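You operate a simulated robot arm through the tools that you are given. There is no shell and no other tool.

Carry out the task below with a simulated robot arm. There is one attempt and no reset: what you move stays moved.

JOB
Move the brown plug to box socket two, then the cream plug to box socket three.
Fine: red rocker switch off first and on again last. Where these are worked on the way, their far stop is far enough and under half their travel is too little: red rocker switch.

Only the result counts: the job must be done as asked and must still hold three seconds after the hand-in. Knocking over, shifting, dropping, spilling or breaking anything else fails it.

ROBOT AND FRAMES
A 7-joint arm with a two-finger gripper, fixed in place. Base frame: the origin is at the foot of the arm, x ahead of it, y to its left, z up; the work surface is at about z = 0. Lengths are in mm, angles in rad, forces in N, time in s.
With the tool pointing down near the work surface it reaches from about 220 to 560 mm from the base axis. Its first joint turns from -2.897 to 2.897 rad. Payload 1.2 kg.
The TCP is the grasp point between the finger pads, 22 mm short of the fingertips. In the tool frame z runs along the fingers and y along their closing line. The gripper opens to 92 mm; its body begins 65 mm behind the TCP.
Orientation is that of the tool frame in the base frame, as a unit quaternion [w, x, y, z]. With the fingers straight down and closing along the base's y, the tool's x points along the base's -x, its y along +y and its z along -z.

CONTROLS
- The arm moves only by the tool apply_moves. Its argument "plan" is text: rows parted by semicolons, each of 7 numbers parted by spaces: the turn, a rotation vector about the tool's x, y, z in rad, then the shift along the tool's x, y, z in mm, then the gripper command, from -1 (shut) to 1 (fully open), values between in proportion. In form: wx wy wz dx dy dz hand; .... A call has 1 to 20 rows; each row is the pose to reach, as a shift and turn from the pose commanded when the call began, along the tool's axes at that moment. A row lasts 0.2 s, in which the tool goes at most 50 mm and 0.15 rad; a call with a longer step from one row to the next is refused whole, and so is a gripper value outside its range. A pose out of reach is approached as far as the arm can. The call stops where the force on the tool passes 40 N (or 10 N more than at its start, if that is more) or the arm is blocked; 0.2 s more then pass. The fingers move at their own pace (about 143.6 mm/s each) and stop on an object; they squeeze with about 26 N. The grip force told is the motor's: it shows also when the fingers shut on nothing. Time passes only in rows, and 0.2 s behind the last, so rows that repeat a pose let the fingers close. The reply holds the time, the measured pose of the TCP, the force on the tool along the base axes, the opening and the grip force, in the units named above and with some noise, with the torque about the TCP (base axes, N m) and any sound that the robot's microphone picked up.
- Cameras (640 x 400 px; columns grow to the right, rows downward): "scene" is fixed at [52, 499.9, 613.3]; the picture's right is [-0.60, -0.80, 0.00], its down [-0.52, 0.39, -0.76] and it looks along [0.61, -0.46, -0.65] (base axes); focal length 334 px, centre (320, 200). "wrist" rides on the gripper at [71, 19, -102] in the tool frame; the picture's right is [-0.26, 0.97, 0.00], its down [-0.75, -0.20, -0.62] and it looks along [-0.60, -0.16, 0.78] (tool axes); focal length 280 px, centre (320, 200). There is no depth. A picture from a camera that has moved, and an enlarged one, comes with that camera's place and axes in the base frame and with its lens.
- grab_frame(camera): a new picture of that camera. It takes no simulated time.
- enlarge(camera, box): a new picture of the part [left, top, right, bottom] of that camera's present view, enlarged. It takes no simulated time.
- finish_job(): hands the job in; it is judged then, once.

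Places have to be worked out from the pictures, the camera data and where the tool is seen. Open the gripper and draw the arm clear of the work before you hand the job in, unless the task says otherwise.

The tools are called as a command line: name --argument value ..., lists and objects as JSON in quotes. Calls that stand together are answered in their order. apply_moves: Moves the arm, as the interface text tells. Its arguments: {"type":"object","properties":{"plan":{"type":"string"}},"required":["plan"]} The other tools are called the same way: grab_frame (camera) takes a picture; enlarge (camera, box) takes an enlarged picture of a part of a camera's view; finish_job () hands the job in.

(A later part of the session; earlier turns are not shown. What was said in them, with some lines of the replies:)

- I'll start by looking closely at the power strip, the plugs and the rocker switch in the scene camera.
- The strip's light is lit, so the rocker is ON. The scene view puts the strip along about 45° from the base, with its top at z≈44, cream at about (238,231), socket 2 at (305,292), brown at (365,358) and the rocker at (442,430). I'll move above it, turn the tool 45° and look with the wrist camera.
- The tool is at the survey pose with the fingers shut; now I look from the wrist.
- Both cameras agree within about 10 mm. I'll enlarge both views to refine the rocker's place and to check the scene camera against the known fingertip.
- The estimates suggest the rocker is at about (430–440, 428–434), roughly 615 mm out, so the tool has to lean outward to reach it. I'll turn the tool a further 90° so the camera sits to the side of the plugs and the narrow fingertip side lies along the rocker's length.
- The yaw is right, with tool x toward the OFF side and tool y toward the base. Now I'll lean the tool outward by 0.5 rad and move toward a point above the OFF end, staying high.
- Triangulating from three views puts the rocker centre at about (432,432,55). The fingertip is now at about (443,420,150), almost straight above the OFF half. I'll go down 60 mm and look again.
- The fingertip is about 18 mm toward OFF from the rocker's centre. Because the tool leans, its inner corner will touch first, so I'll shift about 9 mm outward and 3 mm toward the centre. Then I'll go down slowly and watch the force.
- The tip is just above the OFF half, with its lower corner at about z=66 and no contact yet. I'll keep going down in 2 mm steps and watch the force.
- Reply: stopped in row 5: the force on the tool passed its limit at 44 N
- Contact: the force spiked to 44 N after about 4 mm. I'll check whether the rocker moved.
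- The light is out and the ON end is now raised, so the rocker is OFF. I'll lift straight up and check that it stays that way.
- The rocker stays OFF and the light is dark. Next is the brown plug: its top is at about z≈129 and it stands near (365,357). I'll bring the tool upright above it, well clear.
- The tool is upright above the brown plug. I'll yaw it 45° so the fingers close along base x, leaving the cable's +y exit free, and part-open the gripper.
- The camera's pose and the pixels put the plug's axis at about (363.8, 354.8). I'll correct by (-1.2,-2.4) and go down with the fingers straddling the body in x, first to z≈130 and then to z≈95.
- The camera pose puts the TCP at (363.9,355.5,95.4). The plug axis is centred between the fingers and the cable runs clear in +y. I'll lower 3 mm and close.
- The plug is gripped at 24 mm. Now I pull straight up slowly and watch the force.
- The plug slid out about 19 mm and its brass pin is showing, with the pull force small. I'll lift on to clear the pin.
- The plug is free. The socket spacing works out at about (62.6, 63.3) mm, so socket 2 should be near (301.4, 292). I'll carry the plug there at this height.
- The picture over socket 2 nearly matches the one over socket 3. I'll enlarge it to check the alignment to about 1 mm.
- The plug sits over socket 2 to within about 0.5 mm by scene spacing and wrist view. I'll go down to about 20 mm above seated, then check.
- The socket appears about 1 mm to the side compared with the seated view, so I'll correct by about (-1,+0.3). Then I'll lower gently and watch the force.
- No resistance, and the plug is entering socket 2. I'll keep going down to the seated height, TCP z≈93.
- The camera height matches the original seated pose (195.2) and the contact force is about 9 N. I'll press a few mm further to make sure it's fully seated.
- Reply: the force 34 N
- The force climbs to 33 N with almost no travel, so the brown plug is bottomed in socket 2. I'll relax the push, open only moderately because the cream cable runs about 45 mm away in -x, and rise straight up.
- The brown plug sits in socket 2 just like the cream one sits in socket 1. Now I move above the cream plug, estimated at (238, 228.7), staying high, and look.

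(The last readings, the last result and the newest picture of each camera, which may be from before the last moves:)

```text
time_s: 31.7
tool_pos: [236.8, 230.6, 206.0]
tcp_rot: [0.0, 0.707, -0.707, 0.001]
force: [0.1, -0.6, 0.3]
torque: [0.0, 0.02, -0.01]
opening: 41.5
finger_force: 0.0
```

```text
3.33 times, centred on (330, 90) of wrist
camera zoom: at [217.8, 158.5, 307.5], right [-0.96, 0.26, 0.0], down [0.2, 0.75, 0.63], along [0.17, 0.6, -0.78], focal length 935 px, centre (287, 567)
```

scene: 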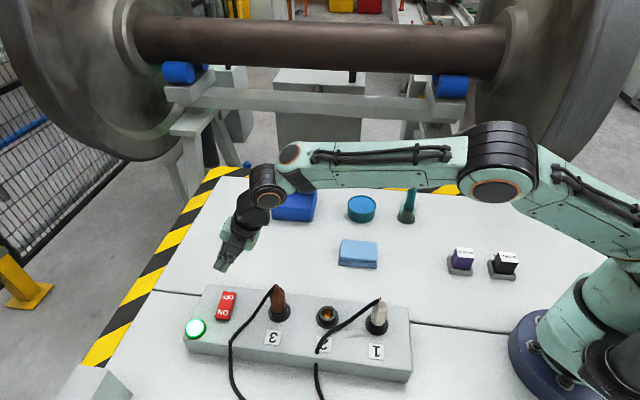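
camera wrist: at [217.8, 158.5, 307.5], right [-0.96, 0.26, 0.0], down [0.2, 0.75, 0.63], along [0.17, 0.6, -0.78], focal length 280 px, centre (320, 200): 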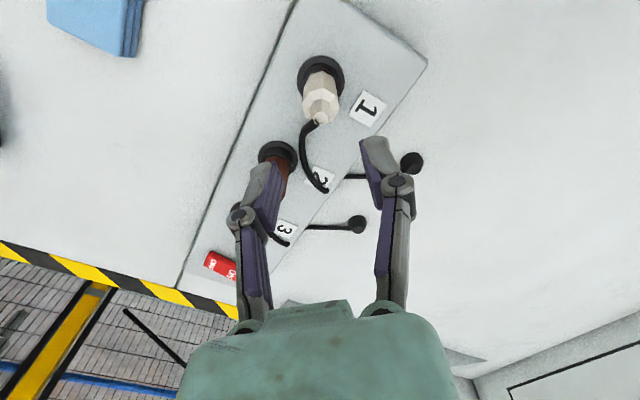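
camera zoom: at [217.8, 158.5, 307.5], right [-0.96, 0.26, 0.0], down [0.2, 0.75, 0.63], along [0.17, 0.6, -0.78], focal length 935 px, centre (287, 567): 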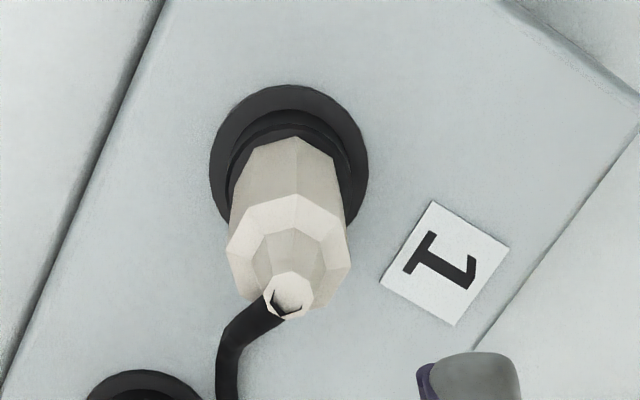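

The cream cable leaves the plug's tip at about 40–70° azimuth, toward +x+y. I'll turn the gripper 30° so the fingers close at right angles to the cable, and make the small position correction.

apply_moves --plan "0 0 0.13 0.3 -0.2 0 -0.1; 0 0 0.26 0.6 -0.3 0 -0.1; 0 0 0.39 0.9 -0.5 0 -0.1; 0 0 0.52 1.2 -0.6 0 -0.1; 0 0 0.52 1.2 -0.6 0 -0.1; 0 0 0.52 1.2 -0.6 0 -0.1"

enlarge --camera "wrist" --box '[250, 30, 390, 150]'

grab_frame --camera "wrist"

```text
time_s: 33.1
tool_pos: [236.2, 228.2, 205.3]
tcp_rot: [0.001, -0.501, 0.866, 0.0]
force: [0.4, 1.2, -0.1]
torque: [0.02, 0.0, 0.01]
opening: 41.3
finger_force: 0.0
```

```text
3.33 times, centred on (320, 90) of wrist
camera zoom: at [185.7, 175.8, 306.5], right [-0.71, 0.71, 0.0], down [0.55, 0.55, 0.63], along [0.44, 0.44, -0.78], focal length 935 px, centre (320, 567)
```

zoom: 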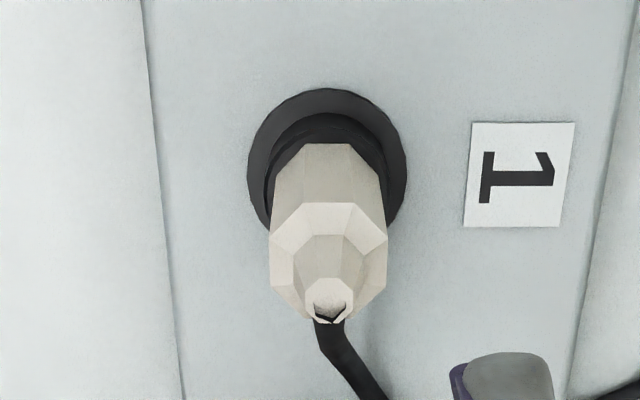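

```text
taken
camera wrist: at [185.7, 175.8, 306.5], right [-0.71, 0.71, 0.0], down [0.55, 0.55, 0.63], along [0.44, 0.44, -0.78], focal length 280 px, centre (320, 200)
```

wrist: 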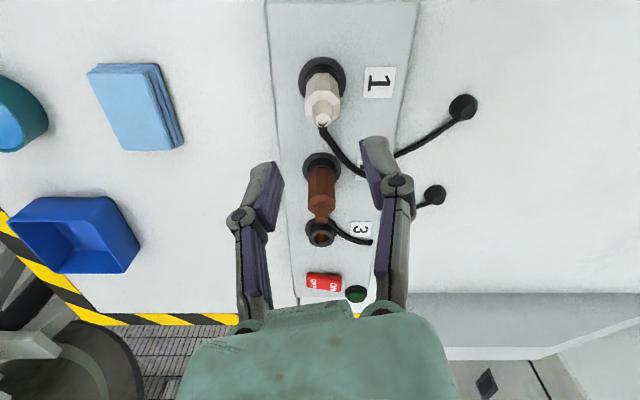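

The cream axis is at about (237.0, 228.2) and its cable runs between the fingers' planes. I'll nudge and go down to the same grip height as before.

apply_moves --plan "0 0 0 0.1 0.8 20 -0.1; 0 0 0 0.1 0.8 45 -0.1; 0 0 0 0.1 0.8 68 -0.1; 0 0 0 0.1 0.8 86 -0.1; 0 0 0 0.1 0.8 100 -0.1; 0 0 0 0.1 0.8 108 -0.1; 0 0 0 0.1 0.8 110.5 -0.1; 0 0 0 0.1 0.8 110.5 -0.1"

grab_frame --camera "wrist"

enlarge --camera "scene" --box '[310, 240, 440, 350]'

```text
time_s: 34.9
tool_pos: [236.2, 228.7, 93.8]
tcp_rot: [0.0, -0.502, 0.865, -0.001]
force: [-0.3, 0.3, -0.6]
torque: [0.01, -0.03, -0.05]
opening: 41.3
finger_force: 0.1
```

```text
taken
camera wrist: at [184.5, 176.9, 195.8], right [-0.71, 0.71, 0.0], down [0.55, 0.55, 0.63], along [0.44, 0.44, -0.78], focal length 280 px, centre (320, 200)
```

wrist: 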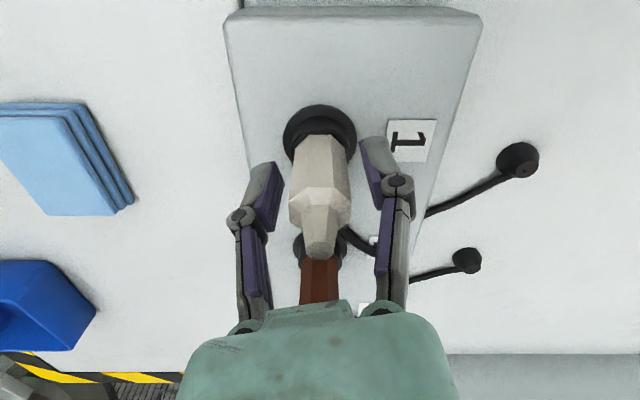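

```text
3.64 times, centred on (375, 295) of scene
camera zoom: at [52.0, 499.9, 613.3], right [-0.6, -0.8, 0.0], down [-0.52, 0.39, -0.76], along [0.61, -0.46, -0.65], focal length 1213 px, centre (120, -146)
```

zoom: 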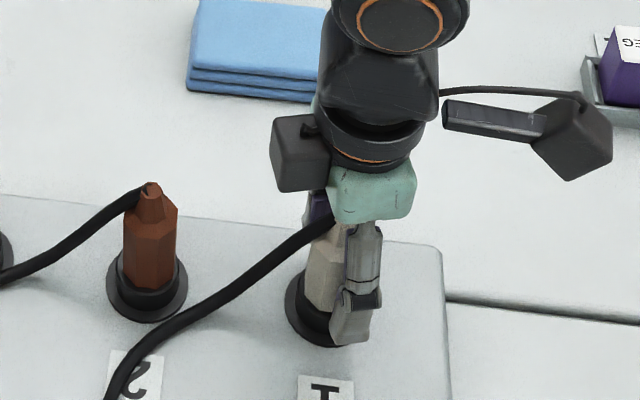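

The gripper straddles the cream plug and the cable is clear on the camera's far side. I'll close on it.

apply_moves --plan "0 0 0 0 -0.6 0 -0.1; 0 0 0 0 -0.6 0 -0.4; 0 0 0 0 -0.6 0 -1; 0 0 0 0 -0.6 0 -1; 0 0 0 0 -0.6 0 -1; 0 0 0 0 -0.6 0 -1"

grab_frame --camera "wrist"

```text
time_s: 36.3
tool_pos: [236.4, 228.8, 94.5]
tcp_rot: [0.0, -0.502, 0.865, 0.0]
force: [-2.4, 1.7, 3.9]
torque: [0.02, 0.07, -0.02]
opening: 25.7
finger_force: 25.9
```

```text
taken
camera wrist: at [185.2, 176.6, 195.8], right [-0.71, 0.71, 0.0], down [0.55, 0.55, 0.63], along [0.44, 0.44, -0.78], focal length 280 px, centre (320, 200)
```

wrist: 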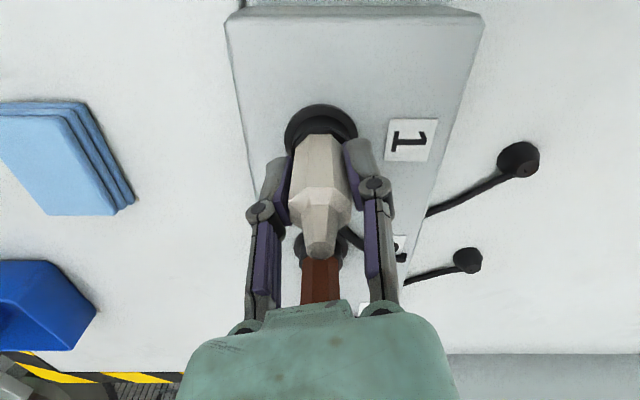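

The opening of 25.7 mm, against 24.2 on the brown plug, suggests I'm holding the octagonal body across its corners. I'll open, turn 15° so the pads meet flats (closing along 135°), and grip again.

apply_moves --plan "0 0 0 0 0 0 -0.1; 0 0 0 0 0 0 -0.1; 0 0 0.13 0 0 0 -0.1; 0 0 0.26 0 0 0 -0.1; 0 0 0.26 0 0 0 -0.1; 0 0 0.26 0 0 0 -1; 0 0 0.26 0 0 0 -1; 0 0 0.26 0 0 0 -1; 0 0 0.26 0 0 0 -1"

grab_frame --camera "wrist"

enlarge --camera "scene" --box '[270, 230, 440, 370]'

```text
time_s: 38.3
tool_pos: [237.5, 228.2, 94.7]
tcp_rot: [0.0, -0.386, 0.923, 0.0]
force: [-6.7, 3.4, 16.7]
torque: [0.08, 0.17, 0.02]
opening: 23.9
finger_force: 26.2
```

```text
taken
camera wrist: at [174.0, 191.7, 196.3], right [-0.5, 0.86, 0.0], down [0.67, 0.39, 0.63], along [0.54, 0.32, -0.78], focal length 280 px, centre (320, 200)
```

wrist: 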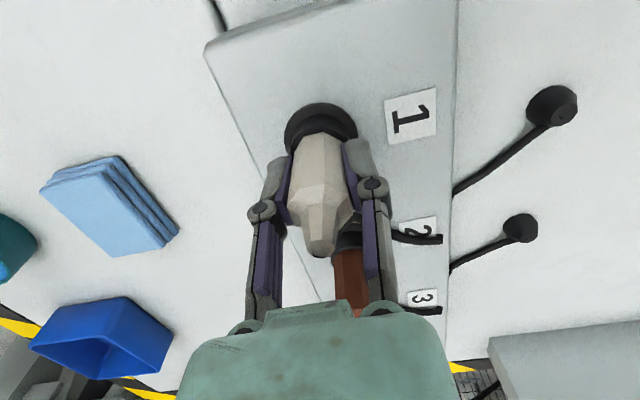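

```text
2.86 times, centred on (355, 300) of scene
camera zoom: at [52.0, 499.9, 613.3], right [-0.6, -0.8, 0.0], down [-0.52, 0.39, -0.76], along [0.61, -0.46, -0.65], focal length 953 px, centre (220, -86)
```

zoom: 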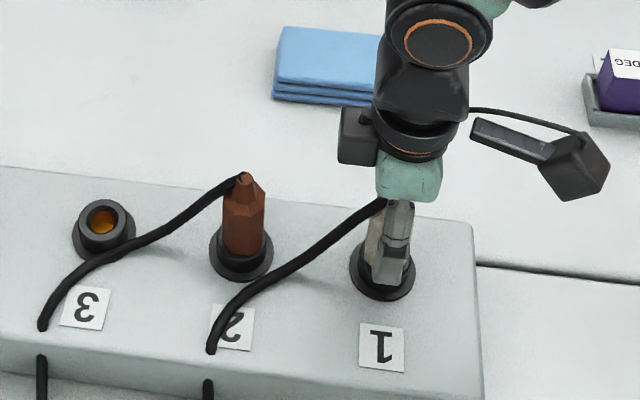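

The cream plug is now held flat-to-flat at 23.9 mm. I'll pull it straight up gradually.

apply_moves --plan "0 0 0 0 0 -2 -1; 0 0 0 0 0 -4 -1; 0 0 0 0 0 -6 -1; 0 0 0 0 0 -9 -1; 0 0 0 0 0 -12 -1; 0 0 0 0 0 -16 -1; 0 0 0 0 0 -20 -1; 0 0 0 0 0 -28 -1; 0 0 0 0 0 -36 -1; 0 0 0 0 0 -44 -1; 0 0 0 0 0 -44 -1"

grab_frame --camera "wrist"

enlarge --camera "scene" --box '[310, 200, 430, 330]'

```text
time_s: 40.7
tool_pos: [237.8, 228.3, 139.6]
tcp_rot: [0.001, -0.384, 0.923, 0.001]
force: [-0.3, -0.1, -0.5]
torque: [0.0, 0.01, -0.01]
opening: 24.1
finger_force: 26.3
```

```text
taken
camera wrist: at [174.4, 190.4, 240.7], right [-0.5, 0.87, 0.0], down [0.67, 0.39, 0.63], along [0.54, 0.31, -0.78], focal length 280 px, centre (320, 200)
```

wrist: 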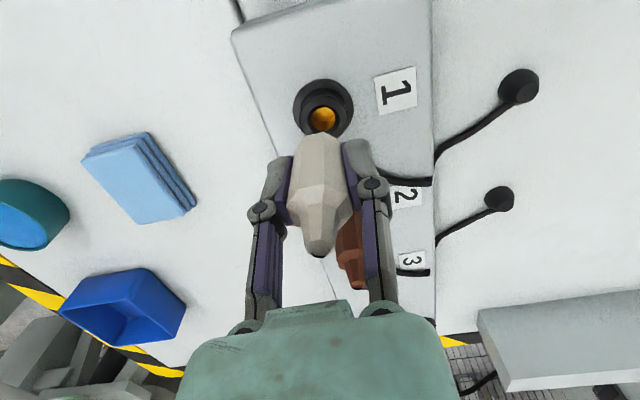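

```text
3.08 times, centred on (370, 265) of scene
camera zoom: at [52.0, 499.9, 613.3], right [-0.6, -0.8, 0.0], down [-0.52, 0.39, -0.76], along [0.61, -0.46, -0.65], focal length 1026 px, centre (166, 0)
```

zoom: 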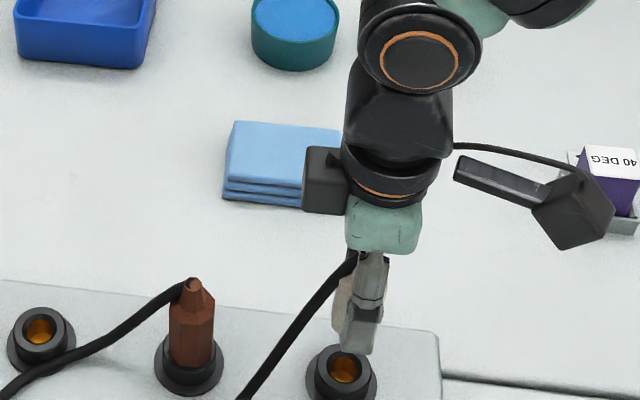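

The cream plug is clear of socket 1. I'll raise it to z≈185 and carry it past the brown plug on the cable side, turning the gripper gradually so the cable trails toward its anchor. I'll do this in two legs.

apply_moves --plan "0 0 0 0 0 -15 -1; 0 0 0 0 0 -31 -1; 0 0 -0.05 0 0 -46 -1; 0 0 -0.14 -15 5 -46 -1; 0 0 -0.28 -30 10 -46 -1; 0 0 -0.42 -45 15 -46 -1; 0 0 -0.56 -60 20.5 -46 -1; 0 0 -0.7 -75 25.6 -46 -1; 0 0 -0.84 -90.6 30.8 -46 -1; 0 0 -0.84 -90.6 30.8 -46 -1"

grab_frame --camera "scene"

grab_frame --camera "wrist"

```text
time_s: 42.9
tool_pos: [280.2, 314.2, 185.4]
tcp_rot: [0.0, 0.728, -0.686, 0.001]
force: [0.7, 0.2, -0.7]
torque: [0.01, 0.01, -0.01]
opening: 24.0
finger_force: 26.3
```

```text
taken
```

scene: 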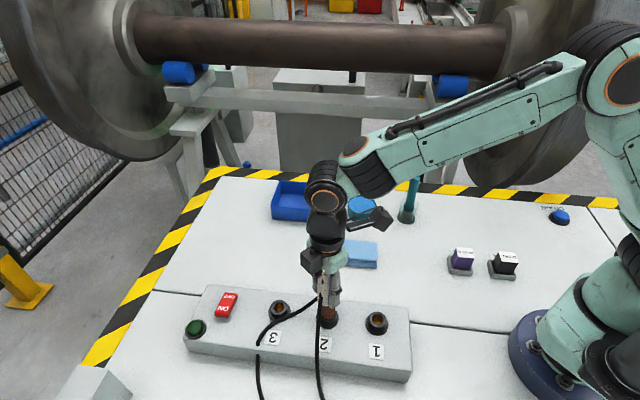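

```text
taken
camera wrist: at [265.3, 241.9, 286.6], right [-0.98, 0.2, 0.0], down [0.16, 0.76, 0.63], along [0.13, 0.61, -0.78], focal length 280 px, centre (320, 200)
```

wrist: 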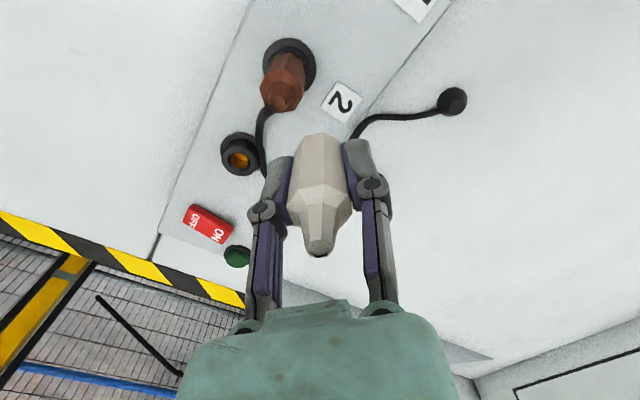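

The forces are small and everything looks clear. The second leg goes on to above socket 3 while turning further.

apply_moves --plan "0 0 -0.135 -4.5 -10.8 0 -1; 0 0 -0.27 -9 -21.6 0 -1; 0 0 -0.405 -13.6 -32.4 0 -1; 0 0 -0.54 -18.1 -43.2 0 -1; 0 0 -0.675 -22.6 -54 0 -1; 0 0 -0.81 -27.2 -64.7 0 -1; 0 0 -0.945 -31.7 -75.5 0 -1; 0 0 -1.075 -36.3 -86.3 0 -1; 0 0 -1.075 -36.3 -86.3 0 -1"

grab_frame --camera "wrist"

enlarge --camera "scene" --box '[180, 220, 420, 390]'

```text
time_s: 44.9
tool_pos: [363.7, 354.4, 185.2]
tcp_rot: [0.001, 0.976, -0.216, 0.001]
force: [-0.1, 0.7, -0.2]
torque: [-0.02, -0.02, 0.02]
opening: 24.1
finger_force: 25.7
```

```text
taken
camera wrist: at [419.1, 307.3, 287.2], right [-0.64, -0.77, 0.0], down [-0.6, 0.5, 0.62], along [-0.48, 0.4, -0.78], focal length 280 px, centre (320, 200)
```

wrist: 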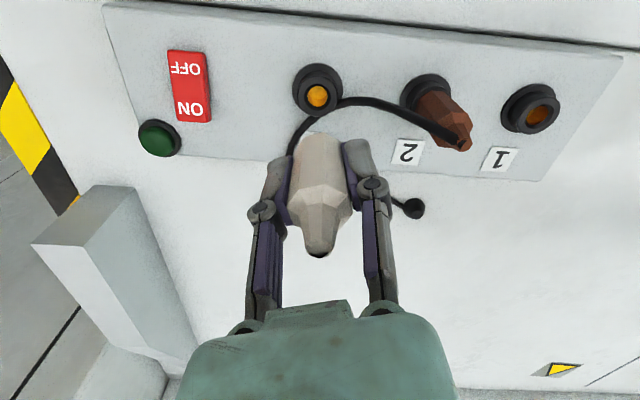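

```text
2.35 times, centred on (300, 305) of scene
camera zoom: at [52.0, 499.9, 613.3], right [-0.6, -0.8, 0.0], down [-0.52, 0.39, -0.76], along [0.61, -0.46, -0.65], focal length 785 px, centre (367, -47)
```

zoom: 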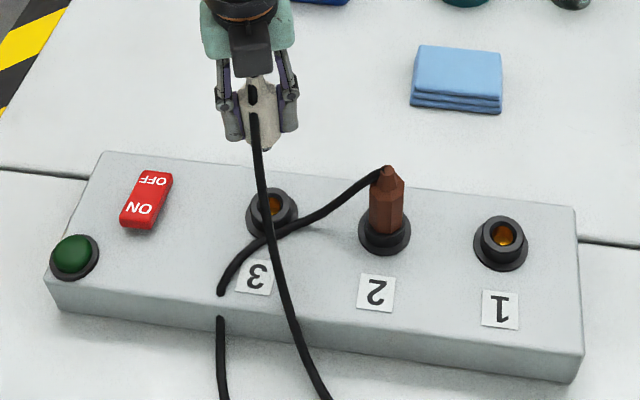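

The brown cable passes close to socket 3, so I'll enlarge the view to make sure it doesn't cover the hole and to measure alignment.

enlarge --camera "wrist" --box '[260, 40, 400, 160]'

enlarge --camera "scene" --box '[250, 270, 330, 340]'

```text
3.33 times, centred on (330, 100) of wrist
camera zoom: at [419.1, 307.3, 287.2], right [-0.64, -0.77, 0.0], down [-0.6, 0.5, 0.62], along [-0.48, 0.4, -0.78], focal length 935 px, centre (287, 533)
```

zoom: 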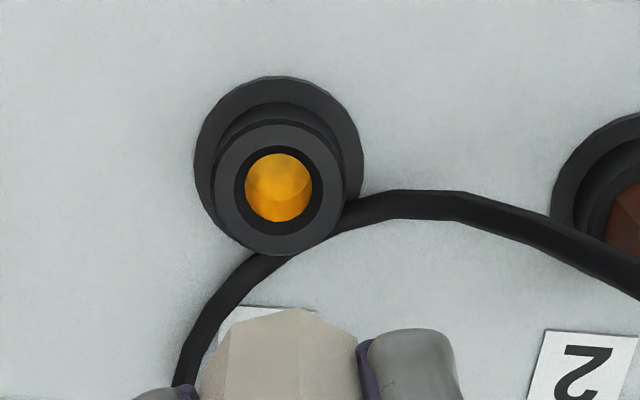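

```text
5.71 times, centred on (290, 305) of scene
camera zoom: at [52.0, 499.9, 613.3], right [-0.6, -0.8, 0.0], down [-0.52, 0.39, -0.76], along [0.61, -0.46, -0.65], focal length 1906 px, centre (491, -400)
```

zoom: 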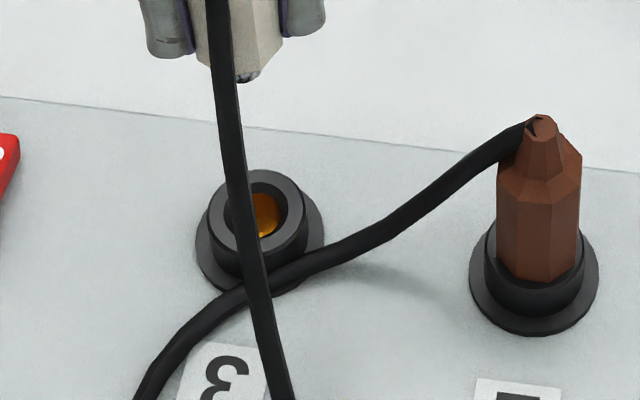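

The hole is clear: the brown cable only leans against the outside of the collar, below its top. I'll nudge by about (+1.4,+1.4) and go down to z≈125 to re-measure at closer range.

apply_moves --plan "0 0 0 0.7 -1.9 5 -1; 0 0 0 0.7 -1.9 18 -1; 0 0 0 0.7 -1.9 32 -1; 0 0 0 0.7 -1.9 45 -1; 0 0 0 0.7 -1.9 54 -1; 0 0 0 0.7 -1.9 60 -1; 0 0 0 0.7 -1.9 60 -1"

enlarge --camera "wrist" --box '[250, 60, 390, 180]'

enlarge --camera "scene" --box '[230, 240, 350, 340]'

```text
time_s: 46.5
tool_pos: [364.5, 359.1, 125.1]
tcp_rot: [-0.001, 0.976, -0.217, 0.001]
force: [0.5, -0.7, -1.3]
torque: [0.0, -0.02, 0.0]
opening: 24.1
finger_force: 25.8
```

```text
3.33 times, centred on (320, 120) of wrist
camera zoom: at [420.7, 310.2, 226.9], right [-0.65, -0.76, 0.0], down [-0.6, 0.5, 0.62], along [-0.48, 0.4, -0.78], focal length 935 px, centre (320, 467)
```

zoom: 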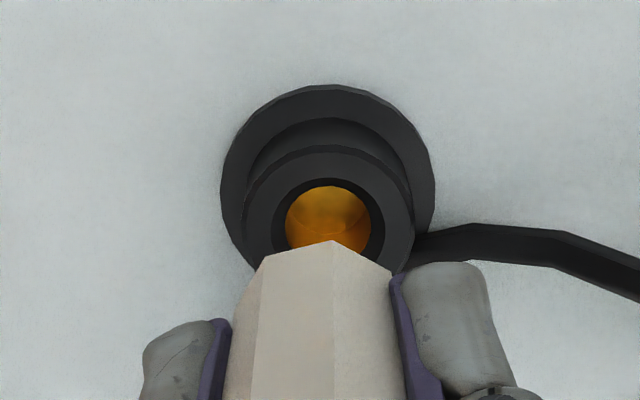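

```text
4.00 times, centred on (290, 290) of scene
camera zoom: at [52.0, 499.9, 613.3], right [-0.6, -0.8, 0.0], down [-0.52, 0.39, -0.76], along [0.61, -0.46, -0.65], focal length 1334 px, centre (440, -160)
```

zoom: 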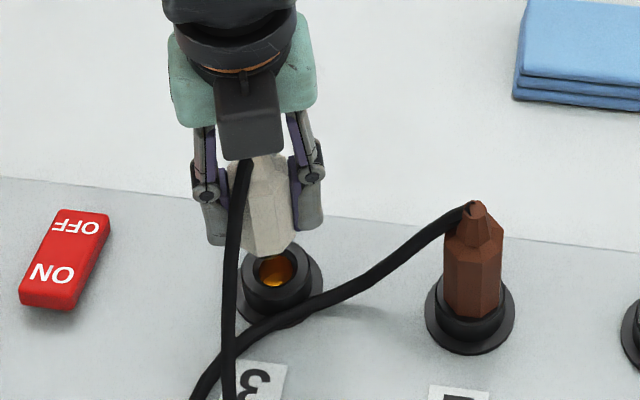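

In this view the plug is about 0.7 mm off sideways and nearly right in depth. I'll correct and go down gently to just inside the collar.

apply_moves --plan "0 0 0 -0.2 0.9 0 -1; 0 0 0 -0.2 0.9 0 -1; 0 0 0 -0.2 0.9 3 -1; 0 0 0 -0.2 0.9 6 -1; 0 0 0 -0.2 0.9 9 -1; 0 0 0 -0.2 0.9 12 -1; 0 0 0 -0.2 0.9 14 -1; 0 0 0 -0.2 0.9 14 -1"

enlarge --camera "wrist" --box '[250, 60, 390, 180]'

enlarge --camera "scene" --box '[230, 240, 350, 340]'

```text
time_s: 48.3
tool_pos: [364.3, 356.5, 111.4]
tcp_rot: [0.0, 0.976, -0.216, 0.001]
force: [0.0, 0.0, -0.6]
torque: [0.0, -0.04, 0.02]
opening: 24.1
finger_force: 26.2
```

```text
3.33 times, centred on (320, 120) of wrist
camera zoom: at [420.3, 308.3, 212.7], right [-0.65, -0.76, 0.0], down [-0.6, 0.5, 0.62], along [-0.48, 0.4, -0.78], focal length 935 px, centre (320, 467)
```

zoom: 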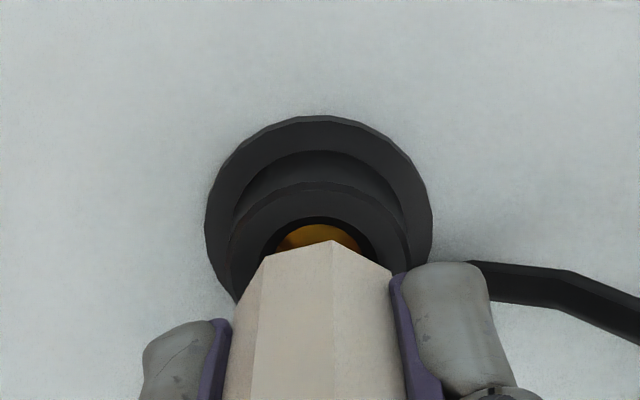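

```text
4.00 times, centred on (290, 290) of scene
camera zoom: at [52.0, 499.9, 613.3], right [-0.6, -0.8, 0.0], down [-0.52, 0.39, -0.76], along [0.61, -0.46, -0.65], focal length 1334 px, centre (440, -160)
```

zoom: 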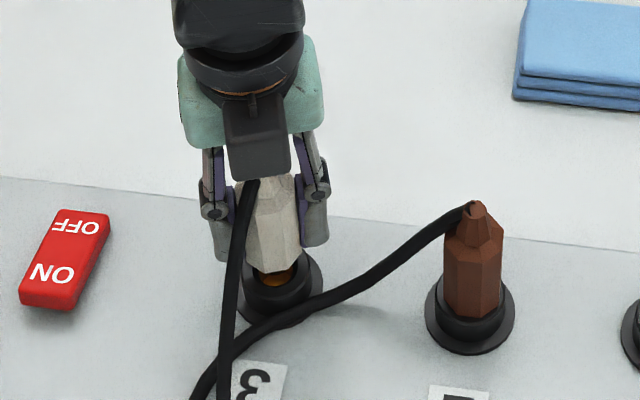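

The residual is about -1 mm sideways visually and nearly zero by coordinates, so I'll apply half of that. Then I'll continue down slowly to the seated height.

apply_moves --plan "0 0 0 0 -0.5 0 -1; 0 0 0 0 -0.5 2 -1; 0 0 0 0 -0.5 4 -1; 0 0 0 0 -0.5 6 -1; 0 0 0 0 -0.5 8 -1; 0 0 0 0 -0.5 10 -1; 0 0 0 0 -0.5 12 -1; 0 0 0 0 -0.5 14 -1; 0 0 0 0 -0.5 15.5 -1; 0 0 0 0 -0.5 16.5 -1"

enlarge --camera "wrist" --box '[250, 60, 390, 180]'

enlarge --camera "scene" --box '[230, 240, 350, 340]'

```text
time_s: 50.5
tool_pos: [365.8, 356.7, 96.1]
tcp_rot: [0.0, 0.976, -0.217, 0.001]
force: [-0.3, -0.3, 2.2]
torque: [-0.03, 0.04, 0.02]
opening: 23.9
finger_force: 25.4
```

```text
3.33 times, centred on (320, 120) of wrist
camera zoom: at [420.7, 308.9, 196.7], right [-0.65, -0.76, 0.0], down [-0.6, 0.5, 0.62], along [-0.48, 0.4, -0.78], focal length 935 px, centre (320, 467)
```

zoom: 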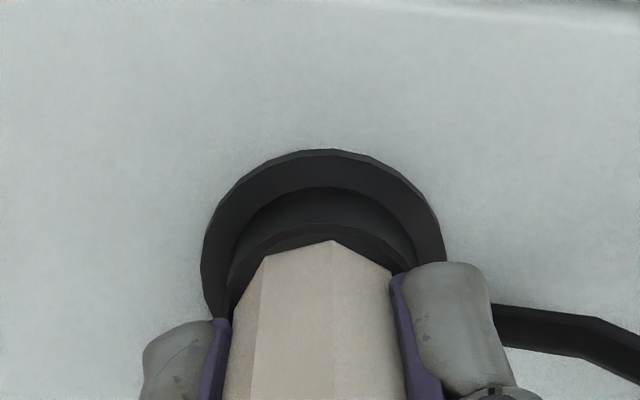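

```text
4.00 times, centred on (290, 290) of scene
camera zoom: at [52.0, 499.9, 613.3], right [-0.6, -0.8, 0.0], down [-0.52, 0.39, -0.76], along [0.61, -0.46, -0.65], focal length 1334 px, centre (440, -160)
```

zoom: 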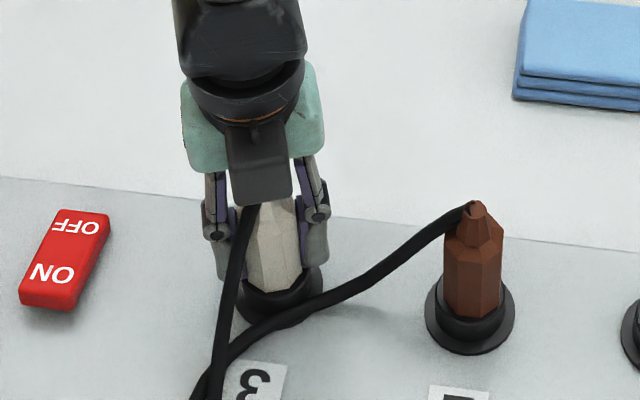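

The plug went in with almost no side force, with the camera at 196.7 against a seated value of 196.3. I'll press firmly to be sure it bottoms.

apply_moves --plan "0 0 0 0 0 1 -1; 0 0 0 0 0 2 -1; 0 0 0 0 0 3 -1; 0 0 0 0 0 4 -1; 0 0 0 0 0 4 -1"

enlarge --camera "scene" --box '[230, 240, 350, 340]'

grab_frame --camera "wrist"

```text
time_s: 51.7
tool_pos: [364.0, 357.3, 92.3]
tcp_rot: [-0.002, 0.976, -0.218, 0.003]
force: [-0.4, -6.3, 33.6]
torque: [-0.17, -0.04, 0.02]
opening: 24.1
finger_force: 26.4
```

```text
4.00 times, centred on (290, 290) of scene
camera zoom: at [52.0, 499.9, 613.3], right [-0.6, -0.8, 0.0], down [-0.52, 0.39, -0.76], along [0.61, -0.46, -0.65], focal length 1334 px, centre (440, -160)
```

zoom: 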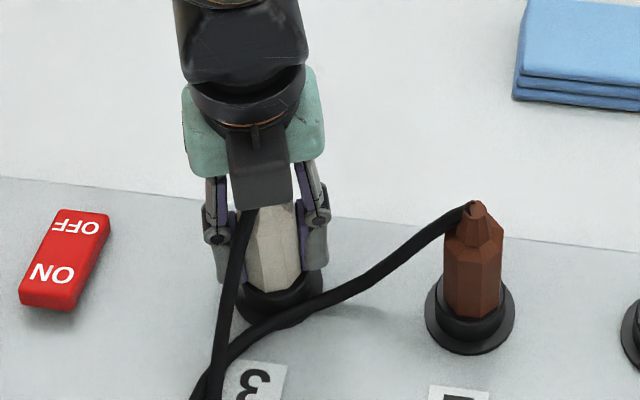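

```text
taken
camera wrist: at [420.7, 308.7, 193.6], right [-0.65, -0.76, -0.01], down [-0.6, 0.5, 0.62], along [-0.47, 0.41, -0.78], focal length 280 px, centre (320, 200)
```

wrist: 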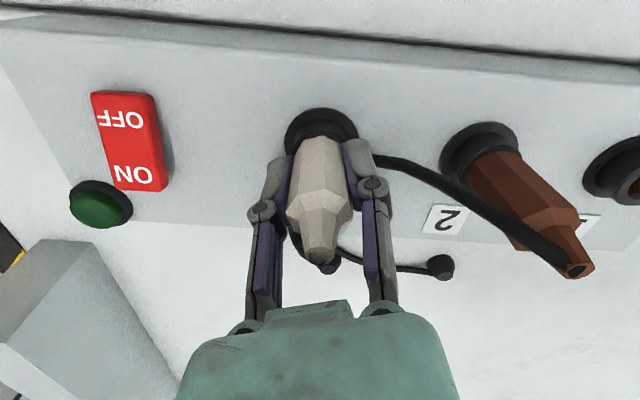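

The force reaches 34 N with no further travel, so the cream plug is seated in socket 3. I'll relax, open only to about 34 mm to stay off the brown cable, and lift straight up.

apply_moves --plan "0 0 0 0 0 -2 -1; 0 0 0 0 0 -4 -1; 0 0 0 0 0 -4 -0.27; 0 0 0 0 0 -4 -0.27; 0 0 0 0 0 -8 -0.27; 0 0 0 0 0 -16 -0.27; 0 0 0 0 0 -28 -0.27; 0 0 0 0 0 -44 -0.27; 0 0 0 0 0 -64 -0.27; 0 0 0 0 0 -88 -0.27; 0 0 0 0 0 -112 -0.27; 0 0 0 0 0 -120 -0.27; 0 0 0 0 0 -120 -0.27"

grab_frame --camera "wrist"

enlarge --camera "scene" --box '[180, 220, 420, 390]'

```text
time_s: 54.5
tool_pos: [364.8, 357.6, 210.6]
tcp_rot: [-0.001, 0.976, -0.217, 0.0]
force: [-0.6, 1.2, -0.6]
torque: [-0.04, -0.02, 0.01]
opening: 33.6
finger_force: 0.0
```

```text
taken
camera wrist: at [420.1, 308.9, 312.1], right [-0.65, -0.76, 0.0], down [-0.6, 0.5, 0.62], along [-0.48, 0.4, -0.78], focal length 280 px, centre (320, 200)
```

wrist: 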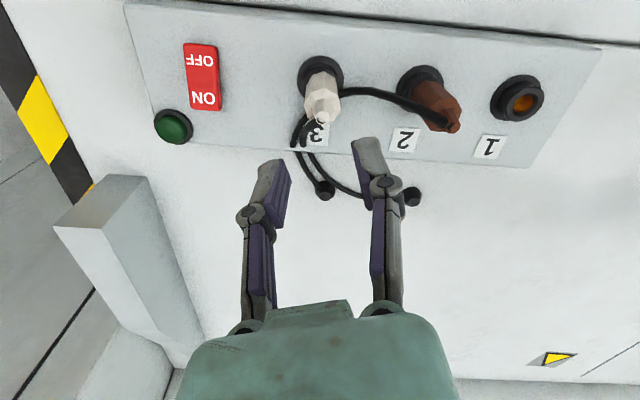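

```text
2.35 times, centred on (300, 305) of scene
camera zoom: at [52.0, 499.9, 613.3], right [-0.6, -0.8, 0.0], down [-0.52, 0.39, -0.76], along [0.61, -0.46, -0.65], focal length 785 px, centre (367, -47)
```

zoom: 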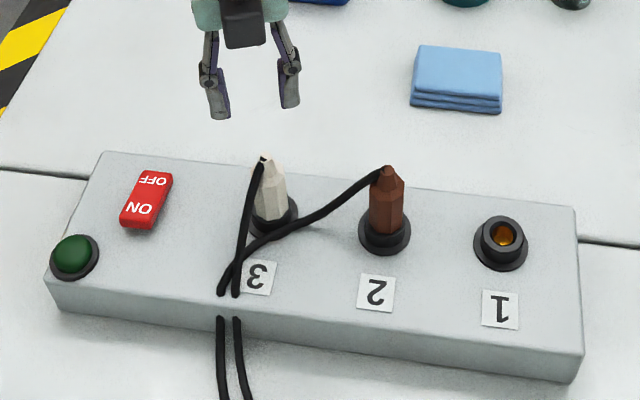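

Brown is in socket 2, cream is in socket 3 and socket 1 is empty. Now I prepare to switch ON: close the fingers and yaw back to the pose used for the OFF press.

apply_moves --plan "0 0 0.12 0 0 0 -0.6; 0 0 0.24 0 0 0 -1; 0 0 0.349 0 0 0 -1; 0 0 0.349 0 0 0 -1"

```text
time_s: 55.5
tool_pos: [365.0, 355.6, 211.0]
tcp_rot: [-0.001, 0.924, -0.383, 0.001]
force: [-0.6, 1.1, -0.8]
torque: [-0.03, -0.04, 0.02]
opening: 0.2
finger_force: 26.0
```

The yaw is back at 135°. Next I'll lean outward by 0.5 rad and move above the rocker's ON half, with the tip aimed at about (427.6, 449), staying high.

apply_moves --plan "0.1 0 0 -4 -22 0 -1; 0.2 0 0 -8 -44 0 -1; 0.3 0 0 -12 -66 10 -1; 0.4 0 0 -16 -86 30 -1; 0.5 0 0 -20.8 -100.1 55 -1; 0.5 0 0 -20.8 -100.1 70 -1; 0.5 0 0 -20.8 -100.1 70 -1"

grab_frame --camera "wrist"

enlarge --camera "scene" --box '[170, 230, 300, 350]'

```text
time_s: 57.1
tool_pos: [419.7, 442.3, 141.0]
tcp_rot: [-0.229, 0.895, -0.371, 0.097]
force: [-0.2, 0.6, -0.3]
torque: [-0.03, 0.0, -0.03]
opening: 0.0
finger_force: 26.2
```

```text
taken
camera wrist: at [423.1, 344.8, 220.1], right [-0.78, -0.41, -0.46], down [-0.62, 0.45, 0.65], along [-0.06, 0.79, -0.61], focal length 280 px, centre (320, 200)
```

wrist: 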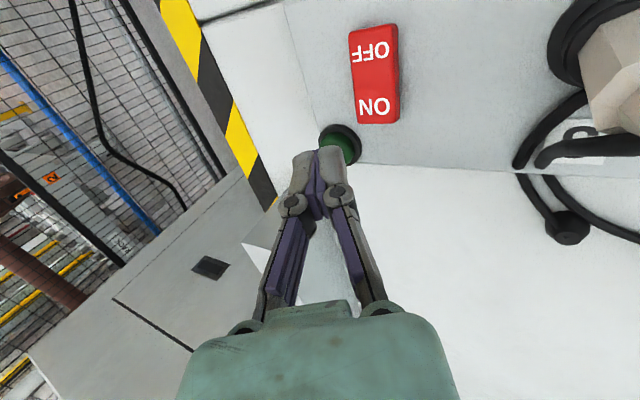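

```text
3.33 times, centred on (235, 290) of scene
camera zoom: at [52.0, 499.9, 613.3], right [-0.6, -0.8, 0.0], down [-0.52, 0.39, -0.76], along [0.61, -0.46, -0.65], focal length 1112 px, centre (603, -100)
```

zoom: 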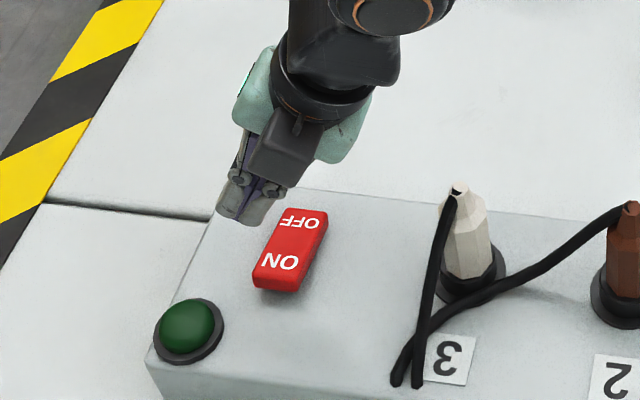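

From this view the rocker centre is again at about (432,432) and the fingertip is about 16 mm toward ON from it, in line. I'll go down to just above contact.

apply_moves --plan "0 0 0 0 7.2 13.2 -1; 0 0 0 0 14.4 26.3 -1; 0 0 0 0 19.2 35.1 -1; 0 0 0 0 21.6 39.5 -1; 0 0 0 0 21.6 39.5 -1"

enlarge --camera "wrist" --box '[260, 60, 440, 220]'

enlarge --camera "scene" --box '[170, 230, 300, 350]'

```text
time_s: 58.3
tool_pos: [420.0, 442.3, 96.1]
tcp_rot: [-0.229, 0.895, -0.37, 0.095]
force: [-0.5, 0.1, -0.8]
torque: [0.0, 0.02, 0.02]
opening: 0.0
finger_force: 26.3
```

```text
2.50 times, centred on (350, 140) of wrist
camera zoom: at [423.8, 345.0, 175.7], right [-0.78, -0.41, -0.46], down [-0.62, 0.45, 0.65], along [-0.06, 0.79, -0.61], focal length 701 px, centre (245, 350)
```

zoom: 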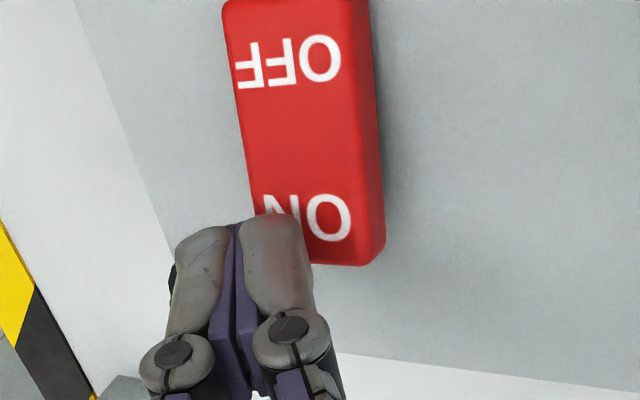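

```text
3.33 times, centred on (235, 290) of scene
camera zoom: at [52.0, 499.9, 613.3], right [-0.6, -0.8, 0.0], down [-0.52, 0.39, -0.76], along [0.61, -0.46, -0.65], focal length 1112 px, centre (603, -100)
```

zoom: 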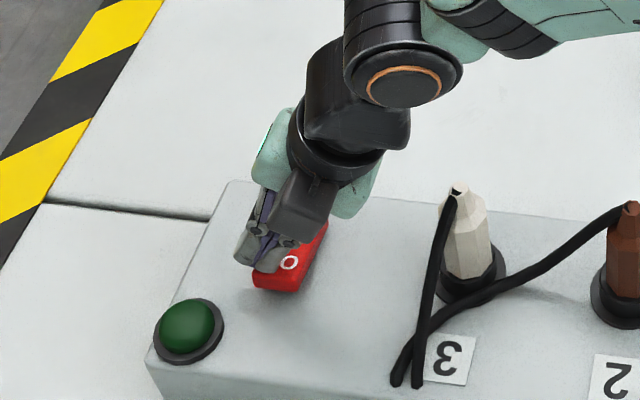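

The tip is right over the ON half, about 10 mm above it. I'll press down in small steps until it stops.

apply_moves --plan "0 0 0 0 1.44 2.63 -1; 0 0 0 0 2.4 4.39 -1; 0 0 0 0 3.36 6.14 -1; 0 0 0 0 4.32 7.9 -1; 0 0 0 0 5.28 9.65 -1; 0 0 0 0 6.24 11.4 -1; 0 0 0 0 7.2 13.2 -1; 0 0 0 0 8.2 14.9 -1"

enlarge --camera "scene" --box '[170, 230, 300, 350]'

enlarge --camera "wrist" --box '[260, 60, 440, 220]'

```text
time_s: 59.9
tool_pos: [421.1, 444.5, 87.9]
tcp_rot: [-0.233, 0.894, -0.369, 0.096]
force: [-1.4, -0.1, 5.8]
torque: [-0.04, 0.01, -0.02]
opening: 0.1
finger_force: 25.6
stopped in row 7: the force on the tool passed its limit at 45 N (the readings are from after the stop); the commanded pose is now the measured one
```

```text
3.33 times, centred on (235, 290) of scene
camera zoom: at [52.0, 499.9, 613.3], right [-0.6, -0.8, 0.0], down [-0.52, 0.39, -0.76], along [0.61, -0.46, -0.65], focal length 1112 px, centre (603, -100)
```

zoom: 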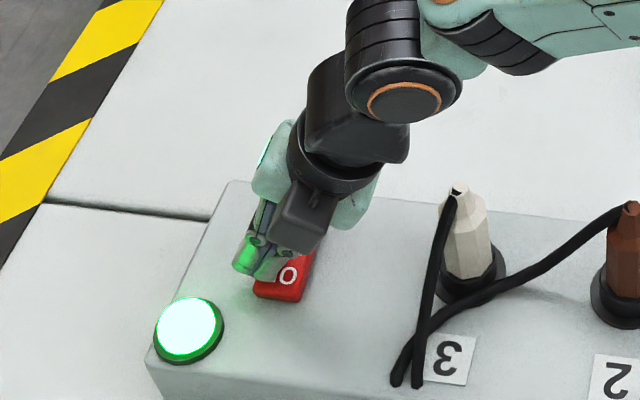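

```text
2.50 times, centred on (350, 140) of wrist
camera zoom: at [425.0, 346.5, 166.0], right [-0.78, -0.41, -0.47], down [-0.62, 0.44, 0.64], along [-0.06, 0.8, -0.6], focal length 701 px, centre (245, 350)
```

zoom: 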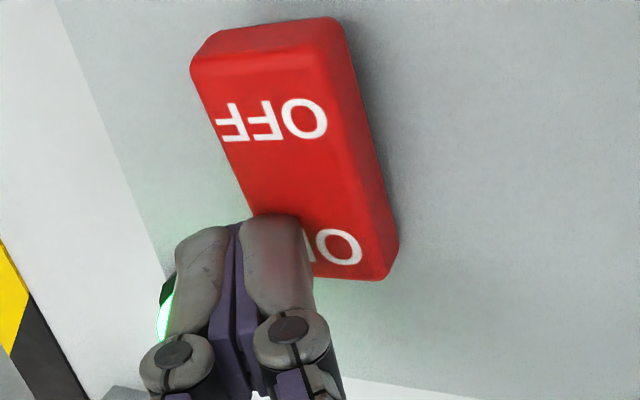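

The light is on again and the OFF end is raised, so the rocker is ON. I'll lift straight up away from it.

apply_moves --plan "0 0 0 0 -4.8 -8.8 -1; 0 0 0 0 -14.4 -26.3 -1; 0 0 0 0 -28.8 -52.6 -1; 0 0 0 0 -48 -87.7 -1; 0 0 0 0 -67 -123 -1; 0 0 0 0 -72 -131.5 -1; 0 0 0 0 -72 -131.5 -1"

enlarge --camera "scene" --box '[170, 230, 430, 390]'

```text
time_s: 61.5
tool_pos: [419.7, 443.4, 236.9]
tcp_rot: [-0.232, 0.894, -0.371, 0.096]
force: [0.1, -0.4, 0.5]
torque: [0.0, -0.01, 0.02]
opening: 0.0
finger_force: 26.1
```

```text
2.46 times, centred on (300, 310) of scene
camera zoom: at [52.0, 499.9, 613.3], right [-0.6, -0.8, 0.0], down [-0.52, 0.39, -0.76], along [0.61, -0.46, -0.65], focal length 821 px, centre (369, -71)
```

zoom: 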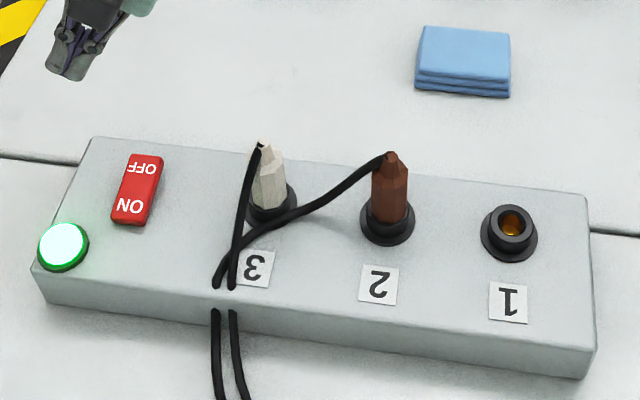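

Everything is in place: light on, cream in 3, brown in 2, strip unmoved. I'll now bring the arm upright, high and clear, and open the gripper.

apply_moves --plan "-0.06 0 0 5 5 -30 -1; -0.13 0 0 12 22 -55 -1; -0.2 0 0 21 43 -78 -1; -0.27 0 0 31 65 -100 -1; -0.34 0 0 41 87 -122 -0.5; -0.41 0 0 51 109 -143 0; -0.47 0 0 59 127 -160 0.5; -0.505 0 0 66 142 -172 1; -0.505 0 0 66 142 -172 1; -0.505 0 0 66 142 -172 1"

grab_frame --camera "scene"

enlarge --camera "scene" --box '[170, 260, 430, 400]'

```text
time_s: 63.6
tool_pos: [321.0, 248.6, 317.2]
tcp_rot: [-0.001, 0.924, -0.382, 0.001]
force: [-1.1, 0.2, -0.6]
torque: [0.01, -0.02, 0.01]
opening: 92.2
finger_force: 0.0
```

```text
taken
```

scene: 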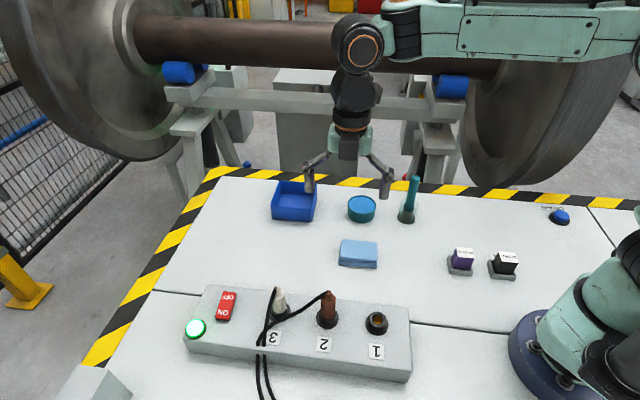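

```text
2.46 times, centred on (300, 330) of scene
camera zoom: at [52.0, 499.9, 613.3], right [-0.6, -0.8, 0.0], down [-0.52, 0.39, -0.76], along [0.61, -0.46, -0.65], focal length 821 px, centre (369, -120)
```

zoom: 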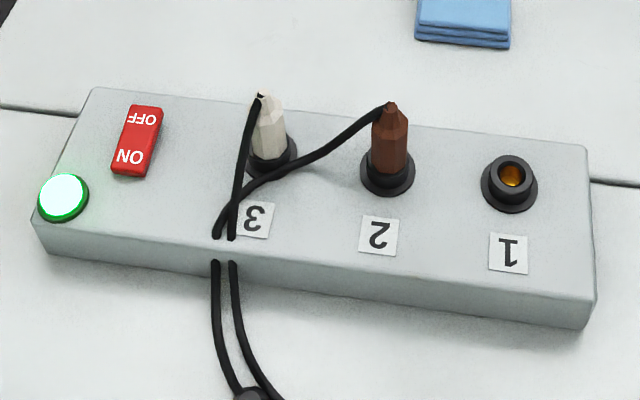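

The final view shows brown seated in socket 2, cream seated in socket 3 at the same height the brown plug had there, and the rocker ON with its light lit. The gripper is open and clear and nothing else was disturbed, so I'm handing in.

finish_job

```text
The job is handed in.
```

The job is done and handed in. I haven't seen the judge's result, but the last pictures show everything as asked:

- **Rocker switch:** I switched it off first and the light went out. I switched it back on last and the light came on again.
- **Brown plug:** it's now in box socket two. Pressing down gave about 33 N with almost no further movement, so I take it as fully seated.
- **Cream plug:** it's now in box socket three. It bottomed at about 34 N and stands at the same height the brown plug had there. Socket one is empty.
- **Everything else:** the socket box is where it was, and nothing else in view looks moved. The two plug cables now cross beside socket three, and the brown one rests against the outside of that socket's collar.

The gripper is open, and the arm is upright and well clear of the work.
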